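You operate a simulated robot arm through the tools that you are given. There is no shell and no other tool. Be economical: measure what you need, move in short steps, check, and stop when the job is done.

Carry out the task below with a simulated robot arm. There is one attempt and no reset: what you move stays moved.

TASK
Put the brush from the low end of the desk on the pad there.
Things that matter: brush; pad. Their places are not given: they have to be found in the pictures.

It is judged by the outcome, as a careful person would: the job done as asked, and still so three seconds after it is handed in. It fails if anything else is knocked over, pushed out of place, dropped, spilled or broken.

THE ROBOT
A 7-joint arm with a two-finger parallel gripper, fixed in place. Base frame: the origin is at the foot of the arm, x ahead of it, y to its left, z up; the work surface is at about z = 0. Lengths are in cm, angles in degrees, forces in N, time in s.
With the tool pointing down near the work surface it reaches from about 22 to 58 cm from the base axis. Its first joint turns from -66.0 to 66.0 degrees. Payload 2.5 kg.
Tool frame: the origin (TCP) lies between the finger pads and is the grasp point; the fingertips stand 2.3 cm ahead of it; z points along the fingers, y is the line along which they close. The gripper opens to 9.4 cm. The fingers are 3.8 cm wide and 1 cm thick; the gripper's body (5.4 by 9.6 cm) begins 3.9 cm behind the TCP.
Orientation is that of the tool frame in the base frame, as a unit quaternion [w, x, y, z]. With the fingers straight down and closing along the base's y, the tool's x points along the base's -x, its y along +y and its z along -z.

THE INTERFACE
- The arm moves only by the tool drive_tool. Its argument "motion" is text: rows parted by semicolons, each of 5 numbers parted by spaces: the shift along the tool's x, y, z in cm, then the turn about the tool's z in degrees, then the opening, from 0 (shut) to 1 (fully open). In form: tx ty tz spin fingers; .... A call has 1 to 8 rows; each row is the pose to reach, as a shift and turn from the pose commanded when the call began, along the tool's axes at that moment. A row lasts 0.2 s, in which the tool goes at most 5 cm and 8.6 degrees; a call with a longer step from one row to the next is refused whole, and so is a gripper value outside its range. A pose out of reach is approached as far as the arm can. The call stops where the force on the tool passes 40 N (or 10 N more than at its start, if that is more) or the arm is blocked; 0.2 s more then pass. The fingers move at their own pace (about 10.8 cm/s each) and stop on an object; they squeeze with about 38 N. The grip force told is the motor's: it shows also when the fingers shut on nothing. Time passes only in rows, and 0.2 s behind the last, so rows that repeat a pose let the fingers close. It gives the time, the measured TCP pose, the force on the tool (base axes), the opening and the grip force at its end, in the units of the frame above (readings bear some noise).
- Cameras (640 x 400 px; columns grow to the right, rows downward): "scene" is fixed at [10.64, -40.44, 53.37]; the picture's right is [0.90, -0.43, 0.00], its down [-0.29, -0.59, -0.75] and it looks along [0.33, 0.68, -0.66] (base axes); focal length 305 px, centre (320, 200). "wrist" rides on the gripper at [-3.9, 0, -4.4] in the tool frame; the picture's right is [0.00, -1.00, 0.00], its down [0.97, 0.00, -0.24] and it looks along [0.24, 0.00, 0.97] (tool axes); focal length 218 px, centre (320, 200).
- get_image(camera): a new picture of that camera. No time passes.
- pixel_to_xyz(camera, pixels): for up to 12 pixels [column, row] of the newest picture of that camera ("zoom" is the newest enlarged one), the place [x, y, z] in the base frame of the surface seen there, good to about 0.2 cm. No time passes.
- close_up(camera, box): a new picture of the part [left, top, right, bottom] of that camera's present view, enlarged. No time passes.
- job_done(): hands the job in; it is judged then, once.

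Work in short steps. Measure before you move; look again where a grasp or a placing could have gone wrong, and mend it. You have 60 turns and 30 pictures in all, the two below and enlarged ones among them. Open the gripper and draw the arm clear of the work before you hand the job in, unless the task says otherwise; then end with one line.

The tools are called after "Emit:" as name(argument=value, ...) on one line, values as JSON. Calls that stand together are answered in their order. drive_tool: Moves the arm, as the interface text tells. Its arguments: {"type":"object","properties":{"motion":{"type":"string"}},"required":["motion"]} The other tools are called the same way: get_image (camera) takes a picture; pixel_to_xyz (camera, pixels) gives the place of the surface under pixels of a picture; close_up (camera, box) takes an enlarged picture of a part of a camera's view; job_done () hands the job in.

At the start:

```text
time_s: 0.0
ee_pos: [31.44, -2.8, 24.82]
tcp_rot: [0.0, 0.0, 1.0, -0.001]
contact_force: [0.5, 0.4, 0.4]
opening: 9.43
gripper_force: 0.0
```

scene: 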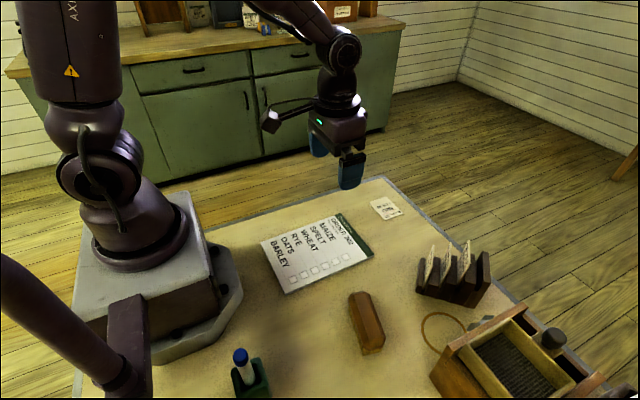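
wrist: 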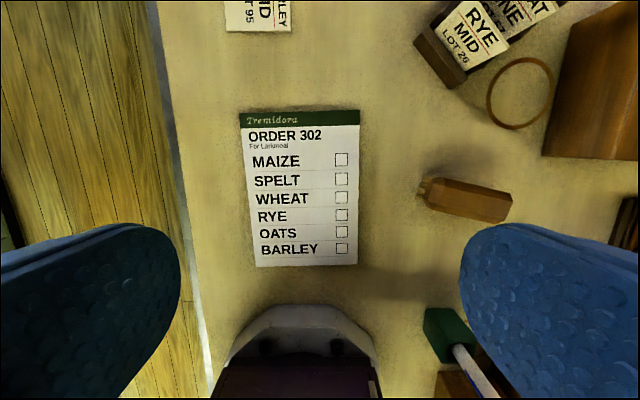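

The pictures show a brown block near scene (367,322), an order sheet, a card rack and a box. I look closer to identify the brush and the pad.

Emit:
close_up(camera="scene", box=[400, 220, 640, 400])

Emit:
close_up(camera="scene", box=[200, 180, 420, 400])

Emit:
close_up(camera="wrist", box=[380, 0, 640, 400])

```text
2.22 times, centred on (520, 310) of scene
```

zoom: 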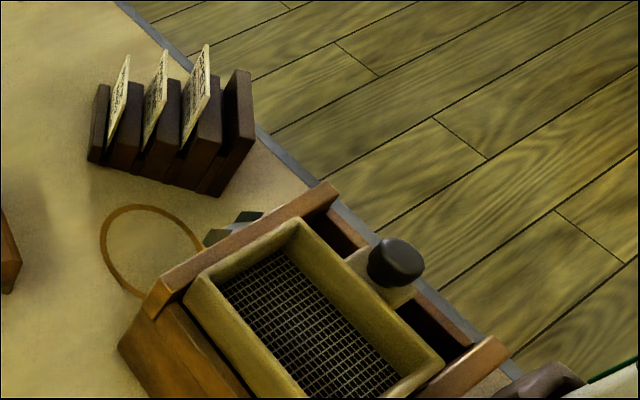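

```text
1.82 times, centred on (310, 290) of scene
```

zoom: 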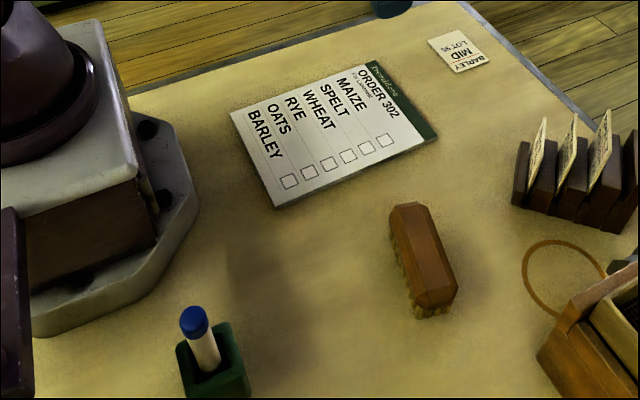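

```text
1.00 times, centred on (510, 200) of wrist
```

zoom: 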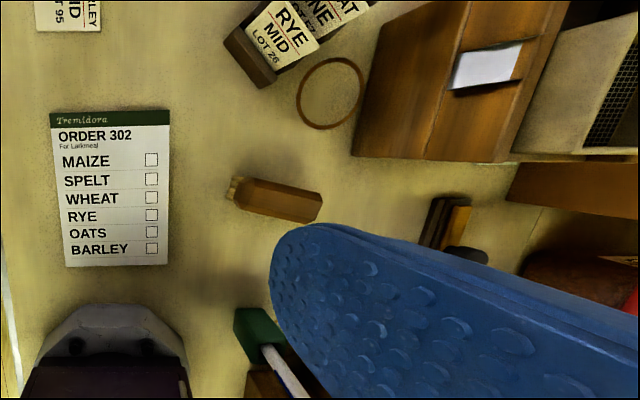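

The brush-like block is at scene (367,322), but the desk carries on towards -y with more things. I measure desk heights to see whether it slopes, and move to look over the -y side.

Emit:
pixel_to_xyz(camera="scene", pixels=[[300, 310], [250, 230], [400, 250], [420, 380], [310, 390], [362, 310], [367, 350], [330, 225], [290, 290], [385, 208], [480, 390], [330, 260]])

Emit:
drive_tool(motion="0 -4 -2 0 1; 0 -8 -4 0 1; 0 -12 -6 0 1; 0 -16 -6 0 1; 0 -20 -6 0 1; 0 -24 -6 0 1; 0 -24 -6 0 1")

Emit:
get_image(camera="wrist")

```text
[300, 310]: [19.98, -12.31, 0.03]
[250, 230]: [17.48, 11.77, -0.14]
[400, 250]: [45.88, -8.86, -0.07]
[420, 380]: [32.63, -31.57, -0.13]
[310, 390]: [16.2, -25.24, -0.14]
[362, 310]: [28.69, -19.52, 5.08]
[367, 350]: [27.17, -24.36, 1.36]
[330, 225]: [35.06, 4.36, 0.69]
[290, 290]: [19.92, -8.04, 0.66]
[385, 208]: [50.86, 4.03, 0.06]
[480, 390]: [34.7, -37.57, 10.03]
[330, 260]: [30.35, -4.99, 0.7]
```

```text
time_s: 1.6
ee_pos: [31.41, -26.82, 30.85]
tcp_rot: [-0.001, 0.0, 1.0, 0.0]
contact_force: [-0.3, 0.5, -0.3]
opening: 9.4
gripper_force: 0.1
```

```text
24 pictures are left
```

wrist: 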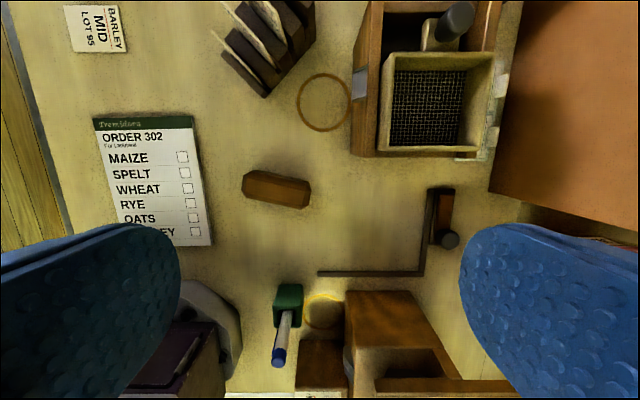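

The desk continues to -y past a big brown thing at wrist (580,100). I go on to look there, and measure.

Emit:
pixel_to_xyz(camera="wrist", pixels=[[600, 40], [540, 100], [600, 180], [440, 215], [420, 110], [390, 320], [495, 130], [590, 230], [370, 272], [275, 188]])

Emit:
drive_tool(motion="0 -3 -2 0 1; 0 -6 -4 0 1; 0 -9 -6 0 1; 0 -12 -6 0 1; 0 -15 -6 0 1; 0 -15 -6 0 1")

Emit:
get_image(camera="wrist")

```text
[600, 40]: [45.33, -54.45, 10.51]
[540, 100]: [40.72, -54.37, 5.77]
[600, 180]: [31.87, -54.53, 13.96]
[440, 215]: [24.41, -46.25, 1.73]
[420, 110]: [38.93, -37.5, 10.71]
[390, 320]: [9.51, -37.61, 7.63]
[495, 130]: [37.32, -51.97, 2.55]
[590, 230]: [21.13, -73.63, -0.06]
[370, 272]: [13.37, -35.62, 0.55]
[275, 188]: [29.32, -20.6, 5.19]
```

```text
time_s: 3.0
ee_pos: [31.37, -41.89, 36.79]
tcp_rot: [0.0, 0.0, 1.0, 0.0]
contact_force: [0.1, 0.1, 0.0]
opening: 9.42
gripper_force: 0.0
```

```text
23 pictures are left
```

wrist: 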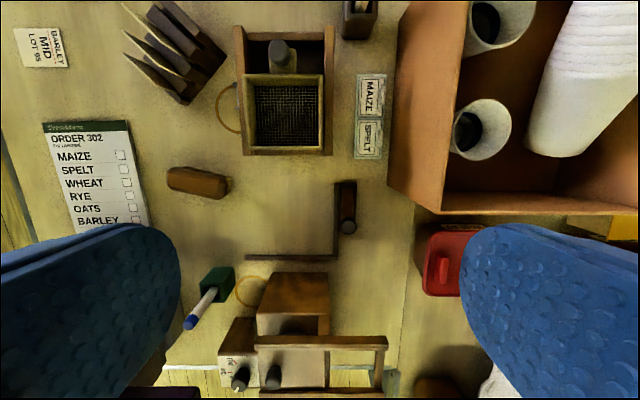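

I see a scale-like box, a crate with cups and a red thing at (450,260). I look further towards the -y end.

Emit:
drive_tool(motion="2 -1 -3 0 1; 4 -2 -6 0 1; 6 -3 -9 0 1; 8 -4 -9 0 1; 10 -5 -9 0 1; 10 -5 -9 0 1")

Emit:
get_image(camera="wrist")

```text
time_s: 3.9
ee_pos: [25.88, -44.55, 45.5]
tcp_rot: [0.005, -0.006, 1.0, 0.005]
contact_force: [4.2, -2.4, 1.1]
opening: 9.41
gripper_force: 0.1
stopped in row 4: the force on the tool passed its limit (the readings are from after the stop); the commanded pose is now the measured one
```

```text
22 pictures are left
```

wrist: 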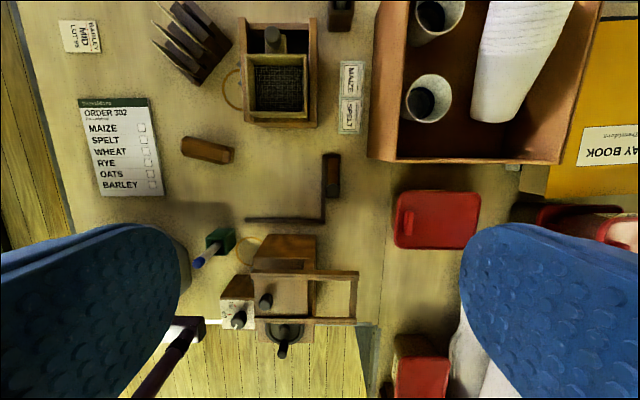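

The move stopped on force; I check the scene for what was touched and enlarge the middle of the wrist view.

Emit:
get_image(camera="scene")

Emit:
close_up(camera="wrist", box=[200, 120, 480, 400])

Emit:
close_up(camera="wrist", box=[400, 0, 640, 240])

```text
21 pictures are left
```

scene: 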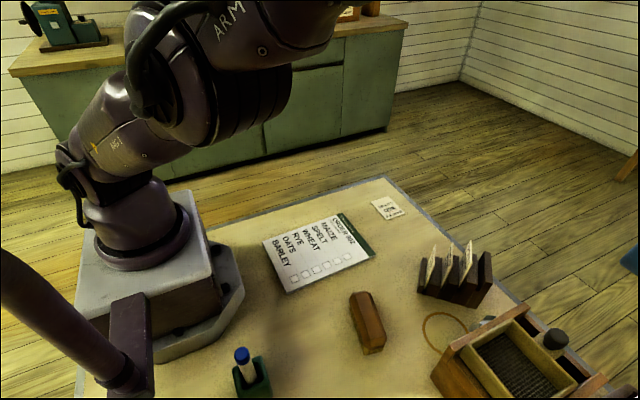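

```text
1.43 times, centred on (340, 260) of wrist
```

zoom: 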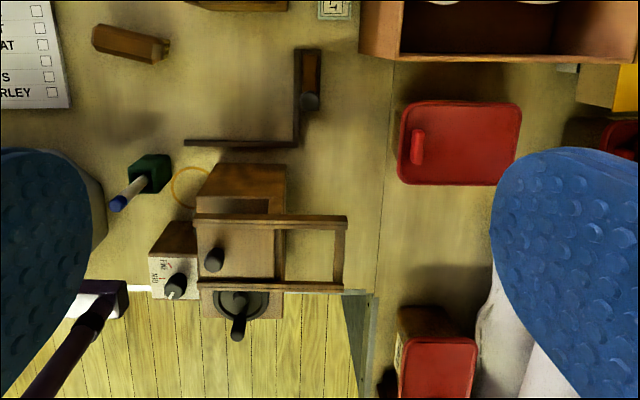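

```text
1.67 times, centred on (520, 120) of wrist
```

zoom: 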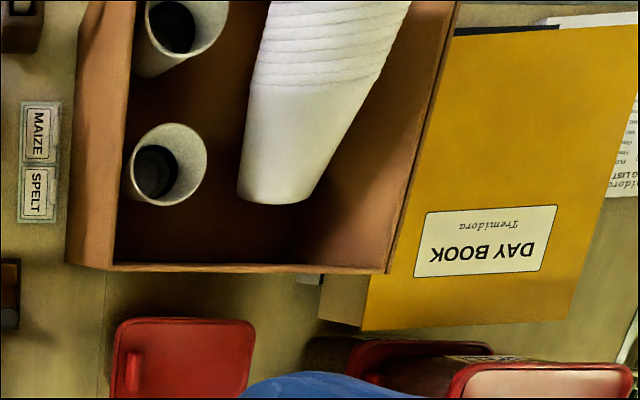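

Nothing was disturbed. I go to the far-x side to look at the parts of the desk not yet seen.

Emit:
drive_tool(motion="-2.5 1 2 0 1; -5 2 4 0 1; -7.5 3 6 0 1; -10 4 8 0 1; -12.5 5 10 0 1; -15 6 12 0 1; -17 8 12 0 1; -17 8 12 0 1")

Emit:
get_image(camera="wrist")

```text
time_s: 5.7
ee_pos: [42.92, -36.27, 33.6]
tcp_rot: [0.005, -0.006, 1.0, 0.006]
contact_force: [-0.2, -0.1, -0.4]
opening: 9.39
gripper_force: 0.0
```

```text
18 pictures are left
```

wrist: 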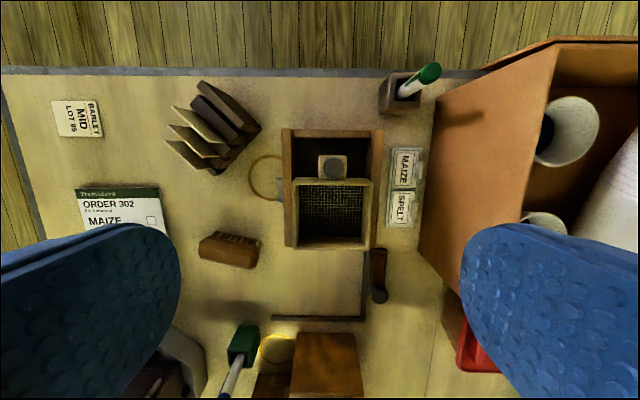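

One brush only so far, at (229,250). I enlarge the middle for anything that could be a pad besides the order pad.

Emit:
close_up(camera="wrist", box=[180, 60, 460, 340])

Emit:
close_up(camera="scene", box=[210, 170, 420, 380])

```text
1.43 times, centred on (320, 200) of wrist
```

zoom: 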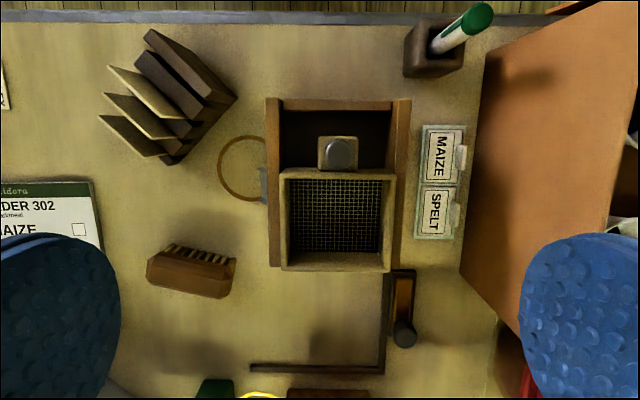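

```text
1.90 times, centred on (315, 275) of scene
```

zoom: 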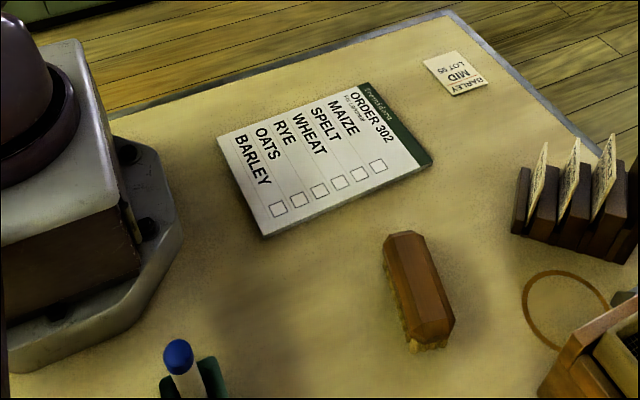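

The only pad here is the 0.7 cm thick order pad, the only brush the wooden one standing on its bristles. I measure both, using the scene view.

Emit:
pixel_to_xyz(camera="scene", pixels=[[351, 297], [366, 292], [361, 350], [383, 343], [358, 300], [372, 335], [262, 242], [285, 292], [338, 215], [373, 254], [320, 253], [367, 353]])

Emit:
drive_tool(motion="2.5 2 2 0 1; 5 4 4 0 1; 7.5 6 6 0 1; 10 8 8 0 1; 12.5 10 10 0 1; 14.2 12 12 0 1; 14.2 15 13 0 1; 14.2 15.5 13 0 1")

Emit:
get_image(camera="wrist")

```text
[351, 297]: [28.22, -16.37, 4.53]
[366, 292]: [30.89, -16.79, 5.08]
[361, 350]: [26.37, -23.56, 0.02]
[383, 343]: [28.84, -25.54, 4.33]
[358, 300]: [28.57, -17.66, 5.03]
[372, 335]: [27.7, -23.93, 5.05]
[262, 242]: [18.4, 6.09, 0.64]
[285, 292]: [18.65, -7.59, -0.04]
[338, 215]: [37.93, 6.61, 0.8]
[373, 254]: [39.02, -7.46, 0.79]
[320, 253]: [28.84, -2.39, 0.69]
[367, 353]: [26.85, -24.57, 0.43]
```

```text
time_s: 7.5
ee_pos: [28.57, -20.87, 20.62]
tcp_rot: [0.005, -0.005, 1.0, 0.005]
contact_force: [-0.5, 0.1, -0.2]
opening: 9.41
gripper_force: 0.0
```

```text
15 pictures are left
```

wrist: 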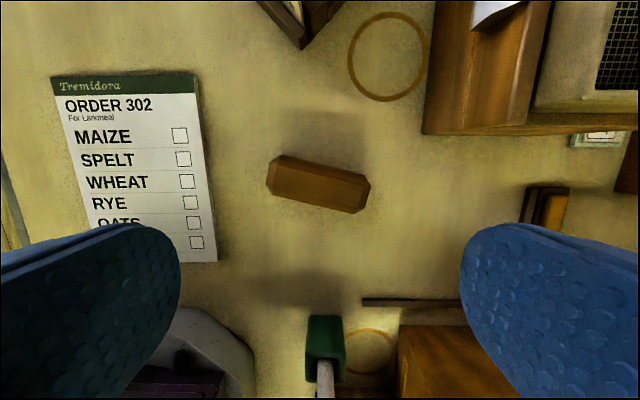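

The brush top spans wrist (267,185) to (370,185). I measure its edges for axis and centre.

Emit:
pixel_to_xyz(camera="wrist", pixels=[[285, 160], [270, 184], [362, 178], [353, 208], [318, 168], [310, 198], [318, 184], [278, 172], [357, 194]])

Emit:
close_up(camera="wrist", box=[240, 130, 400, 230])

```text
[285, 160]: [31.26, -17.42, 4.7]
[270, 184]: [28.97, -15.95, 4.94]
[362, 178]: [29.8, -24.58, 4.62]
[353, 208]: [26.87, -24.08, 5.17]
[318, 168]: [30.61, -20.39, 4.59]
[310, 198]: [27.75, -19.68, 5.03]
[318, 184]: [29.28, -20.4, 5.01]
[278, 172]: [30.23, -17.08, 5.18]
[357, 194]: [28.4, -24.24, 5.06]
```

```text
4.00 times, centred on (320, 180) of wrist
```

zoom: 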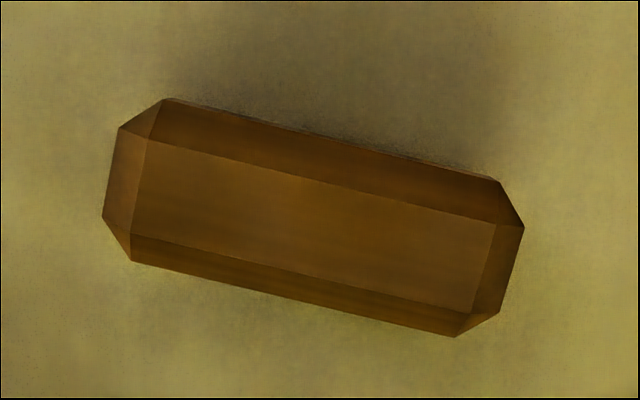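

Brush centre is about (29.1, -20.4), top z 5.1, axis turned about 13.5° from base y. I turn the tool -76.5° so that the fingers close across its width.

Emit:
drive_tool(motion="0 0 1 -8.5 1; 0 0 2 -17 1; 0 0 3 -25.5 1; 0 0 4 -34 1; 0 0 5 -42.5 1; -0.2 0.2 6 -51 1; -0.4 0.4 6 -59.5 1; -0.5 0.45 6 -68 1")

Emit:
drive_tool(motion="0 0 0 -8.5 1; 0 0 0 -8.5 1")

Emit:
get_image(camera="wrist")

```text
time_s: 9.3
ee_pos: [29.25, -20.24, 14.67]
tcp_rot: [0.007, -0.565, 0.825, 0.001]
contact_force: [0.6, 0.0, -0.9]
opening: 9.36
gripper_force: 0.2
```

```text
time_s: 9.9
ee_pos: [29.33, -20.33, 14.66]
tcp_rot: [0.006, -0.624, 0.781, 0.001]
contact_force: [0.3, 0.3, 0.2]
opening: 9.38
gripper_force: 0.0
```

```text
13 pictures are left
```

wrist: 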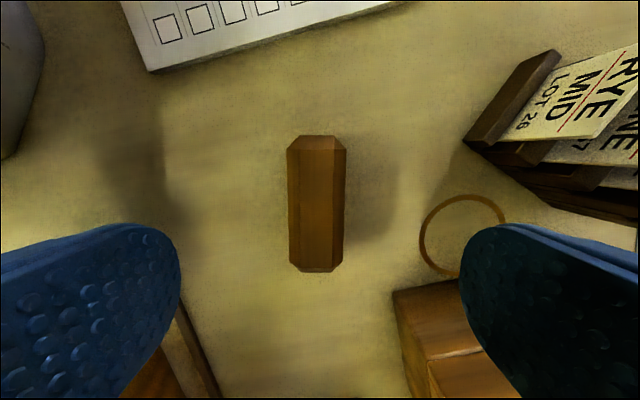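

The brush lies straight between the fingers. I check the box corner at (395,290) against the finger's path before going down.

Emit:
pixel_to_xyz(camera="wrist", pixels=[[396, 292], [450, 278], [410, 350], [317, 155], [317, 250], [303, 200], [333, 200], [468, 140], [425, 265]])

```text
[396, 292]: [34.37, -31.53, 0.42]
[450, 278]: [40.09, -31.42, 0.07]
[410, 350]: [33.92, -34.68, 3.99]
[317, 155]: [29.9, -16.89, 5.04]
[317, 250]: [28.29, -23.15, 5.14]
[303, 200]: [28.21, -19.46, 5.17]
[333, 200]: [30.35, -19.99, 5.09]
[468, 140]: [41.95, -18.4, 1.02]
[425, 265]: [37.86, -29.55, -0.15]
```

The path is clear (box from y -31). I go down to z ≈ 3.5 and close.

Emit:
drive_tool(motion="0 0 4 0 1; 0 0 8 0 1; 0 0 10 0 1; 0 0 11.1 0 1; 0 0 11.1 0 1")

Emit:
drive_tool(motion="0 0 0 0 0.6; 0 0 0 0 0.3; 0 0 0 0 0.2; 0 0 0 0 0.2; 0 0 0 0 0.2")

```text
time_s: 11.1
ee_pos: [29.33, -20.14, 3.58]
tcp_rot: [0.006, -0.624, 0.782, 0.001]
contact_force: [-0.2, -0.1, -0.2]
opening: 9.42
gripper_force: 0.0
```

```text
time_s: 12.3
ee_pos: [29.22, -20.1, 3.54]
tcp_rot: [0.006, -0.624, 0.782, 0.002]
contact_force: [0.6, -0.1, -0.1]
opening: 3.97
gripper_force: 38.2
```

Gripped at 3.97 cm, 38 N. I lift 6 cm and carry it to above the pad's middle (28.5, -0.6).

Emit:
drive_tool(motion="0 0 -3 0 0.2; 0 0 -6 0 0.2; -4 1 -6 0 0.2; -8 2.1 -6 0 0.2; -12 3.2 -6 0 0.2; -16 4.3 -6 0 0.2; -18.9 5.03 -6 0 0.2; -18.9 5.03 -6 0 0.2")

Emit:
get_image(camera="scene")

```text
time_s: 14.1
ee_pos: [28.62, -0.58, 9.76]
tcp_rot: [0.007, -0.623, 0.782, 0.0]
contact_force: [-0.1, -0.1, -1.0]
opening: 3.98
gripper_force: 37.8
```

```text
12 pictures are left
```

scene: 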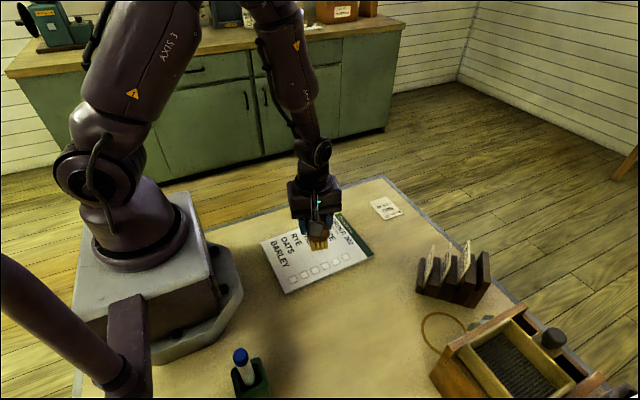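

The brush hangs over the pad. I lower slowly to just above resting height (TCP about 4.3).

Emit:
drive_tool(motion="0 0 2 0 0.2; 0 0 4 0 0.2; 0 0 4.8 0 0.2; 0 0 5.2 0 0.2; 0 0 5.2 0 0.2")

```text
time_s: 15.3
ee_pos: [28.69, -0.71, 4.55]
tcp_rot: [0.006, -0.624, 0.782, 0.002]
contact_force: [1.3, -0.2, -1.5]
opening: 3.96
gripper_force: 38.1
```

Emit:
drive_tool(motion="0 0 0.1 0 0.2; 0 0 0.2 0 0.2; 0 0 0.25 0 0.2; 0 0 0.25 0 0.2")

Emit:
close_up(camera="scene", box=[250, 190, 390, 300])

```text
time_s: 16.3
ee_pos: [28.55, -0.69, 4.27]
tcp_rot: [0.006, -0.624, 0.781, 0.001]
contact_force: [-2.9, -0.7, 11.6]
opening: 3.95
gripper_force: 37.7
```

```text
3.64 times, centred on (320, 245) of scene
```

zoom: 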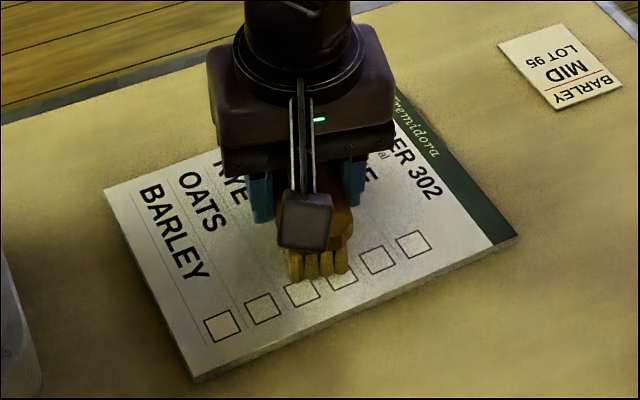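

The bristles touch the pad (11.6 N upward). I open the fingers gently and rise straight up.

Emit:
drive_tool(motion="0 0 0 0 0.5; 0 0 0 0 0.8; 0 0 0 0 0.8; 0 0 -3 0 0.8; 0 0 -7 0 0.8; 0 0 -11 0 0.8; 0 0 -15 0 0.8; 0 0 -15 0 0.8")

Emit:
drive_tool(motion="-4 0 -2 0 1; -8 0 -4 0 1; -12 0 -4 0 1; -12 0 -4 0 1")

Emit:
get_image(camera="scene")

Emit:
close_up(camera="scene", box=[250, 190, 390, 300])

```text
time_s: 18.1
ee_pos: [28.35, -0.83, 19.31]
tcp_rot: [0.006, -0.624, 0.781, 0.001]
contact_force: [-0.4, 0.3, -0.1]
opening: 7.54
gripper_force: 0.1
```

```text
time_s: 19.1
ee_pos: [30.98, 10.94, 23.48]
tcp_rot: [0.007, -0.623, 0.782, 0.001]
contact_force: [-0.2, -0.2, -0.3]
opening: 9.41
gripper_force: 0.1
```

```text
10 pictures are left
```

scene: 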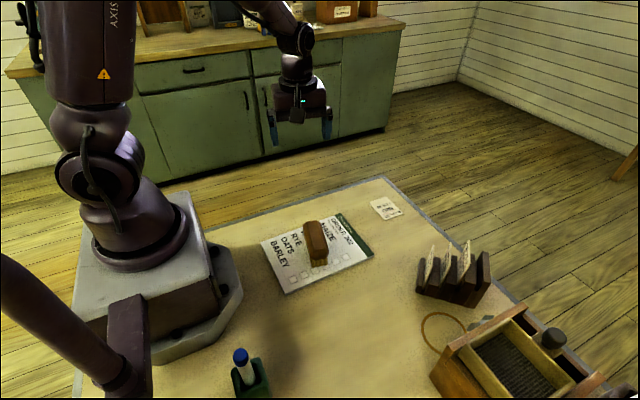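

```text
3.64 times, centred on (320, 245) of scene
```

zoom: 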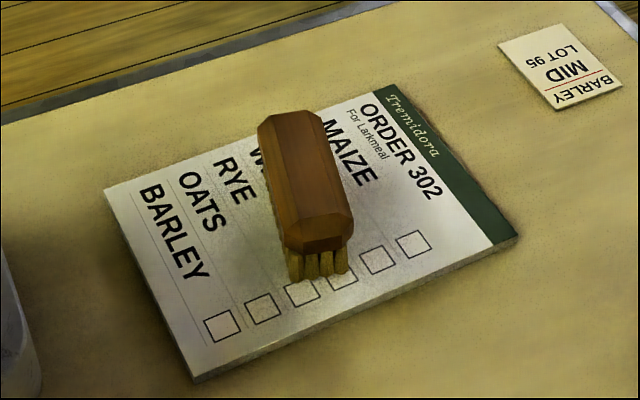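

The brush stands fully on the pad, the pad is unmoved, and the arm is clear with the gripper open. I hand in.

Emit:
job_done()

```text
The job is handed in.
```

The brush is standing on the order pad, nothing else was moved, and the job is handed in; I took the only brush I could find and the order pad to be the ones meant, since nothing I saw showed which end of the desk is the "low end".
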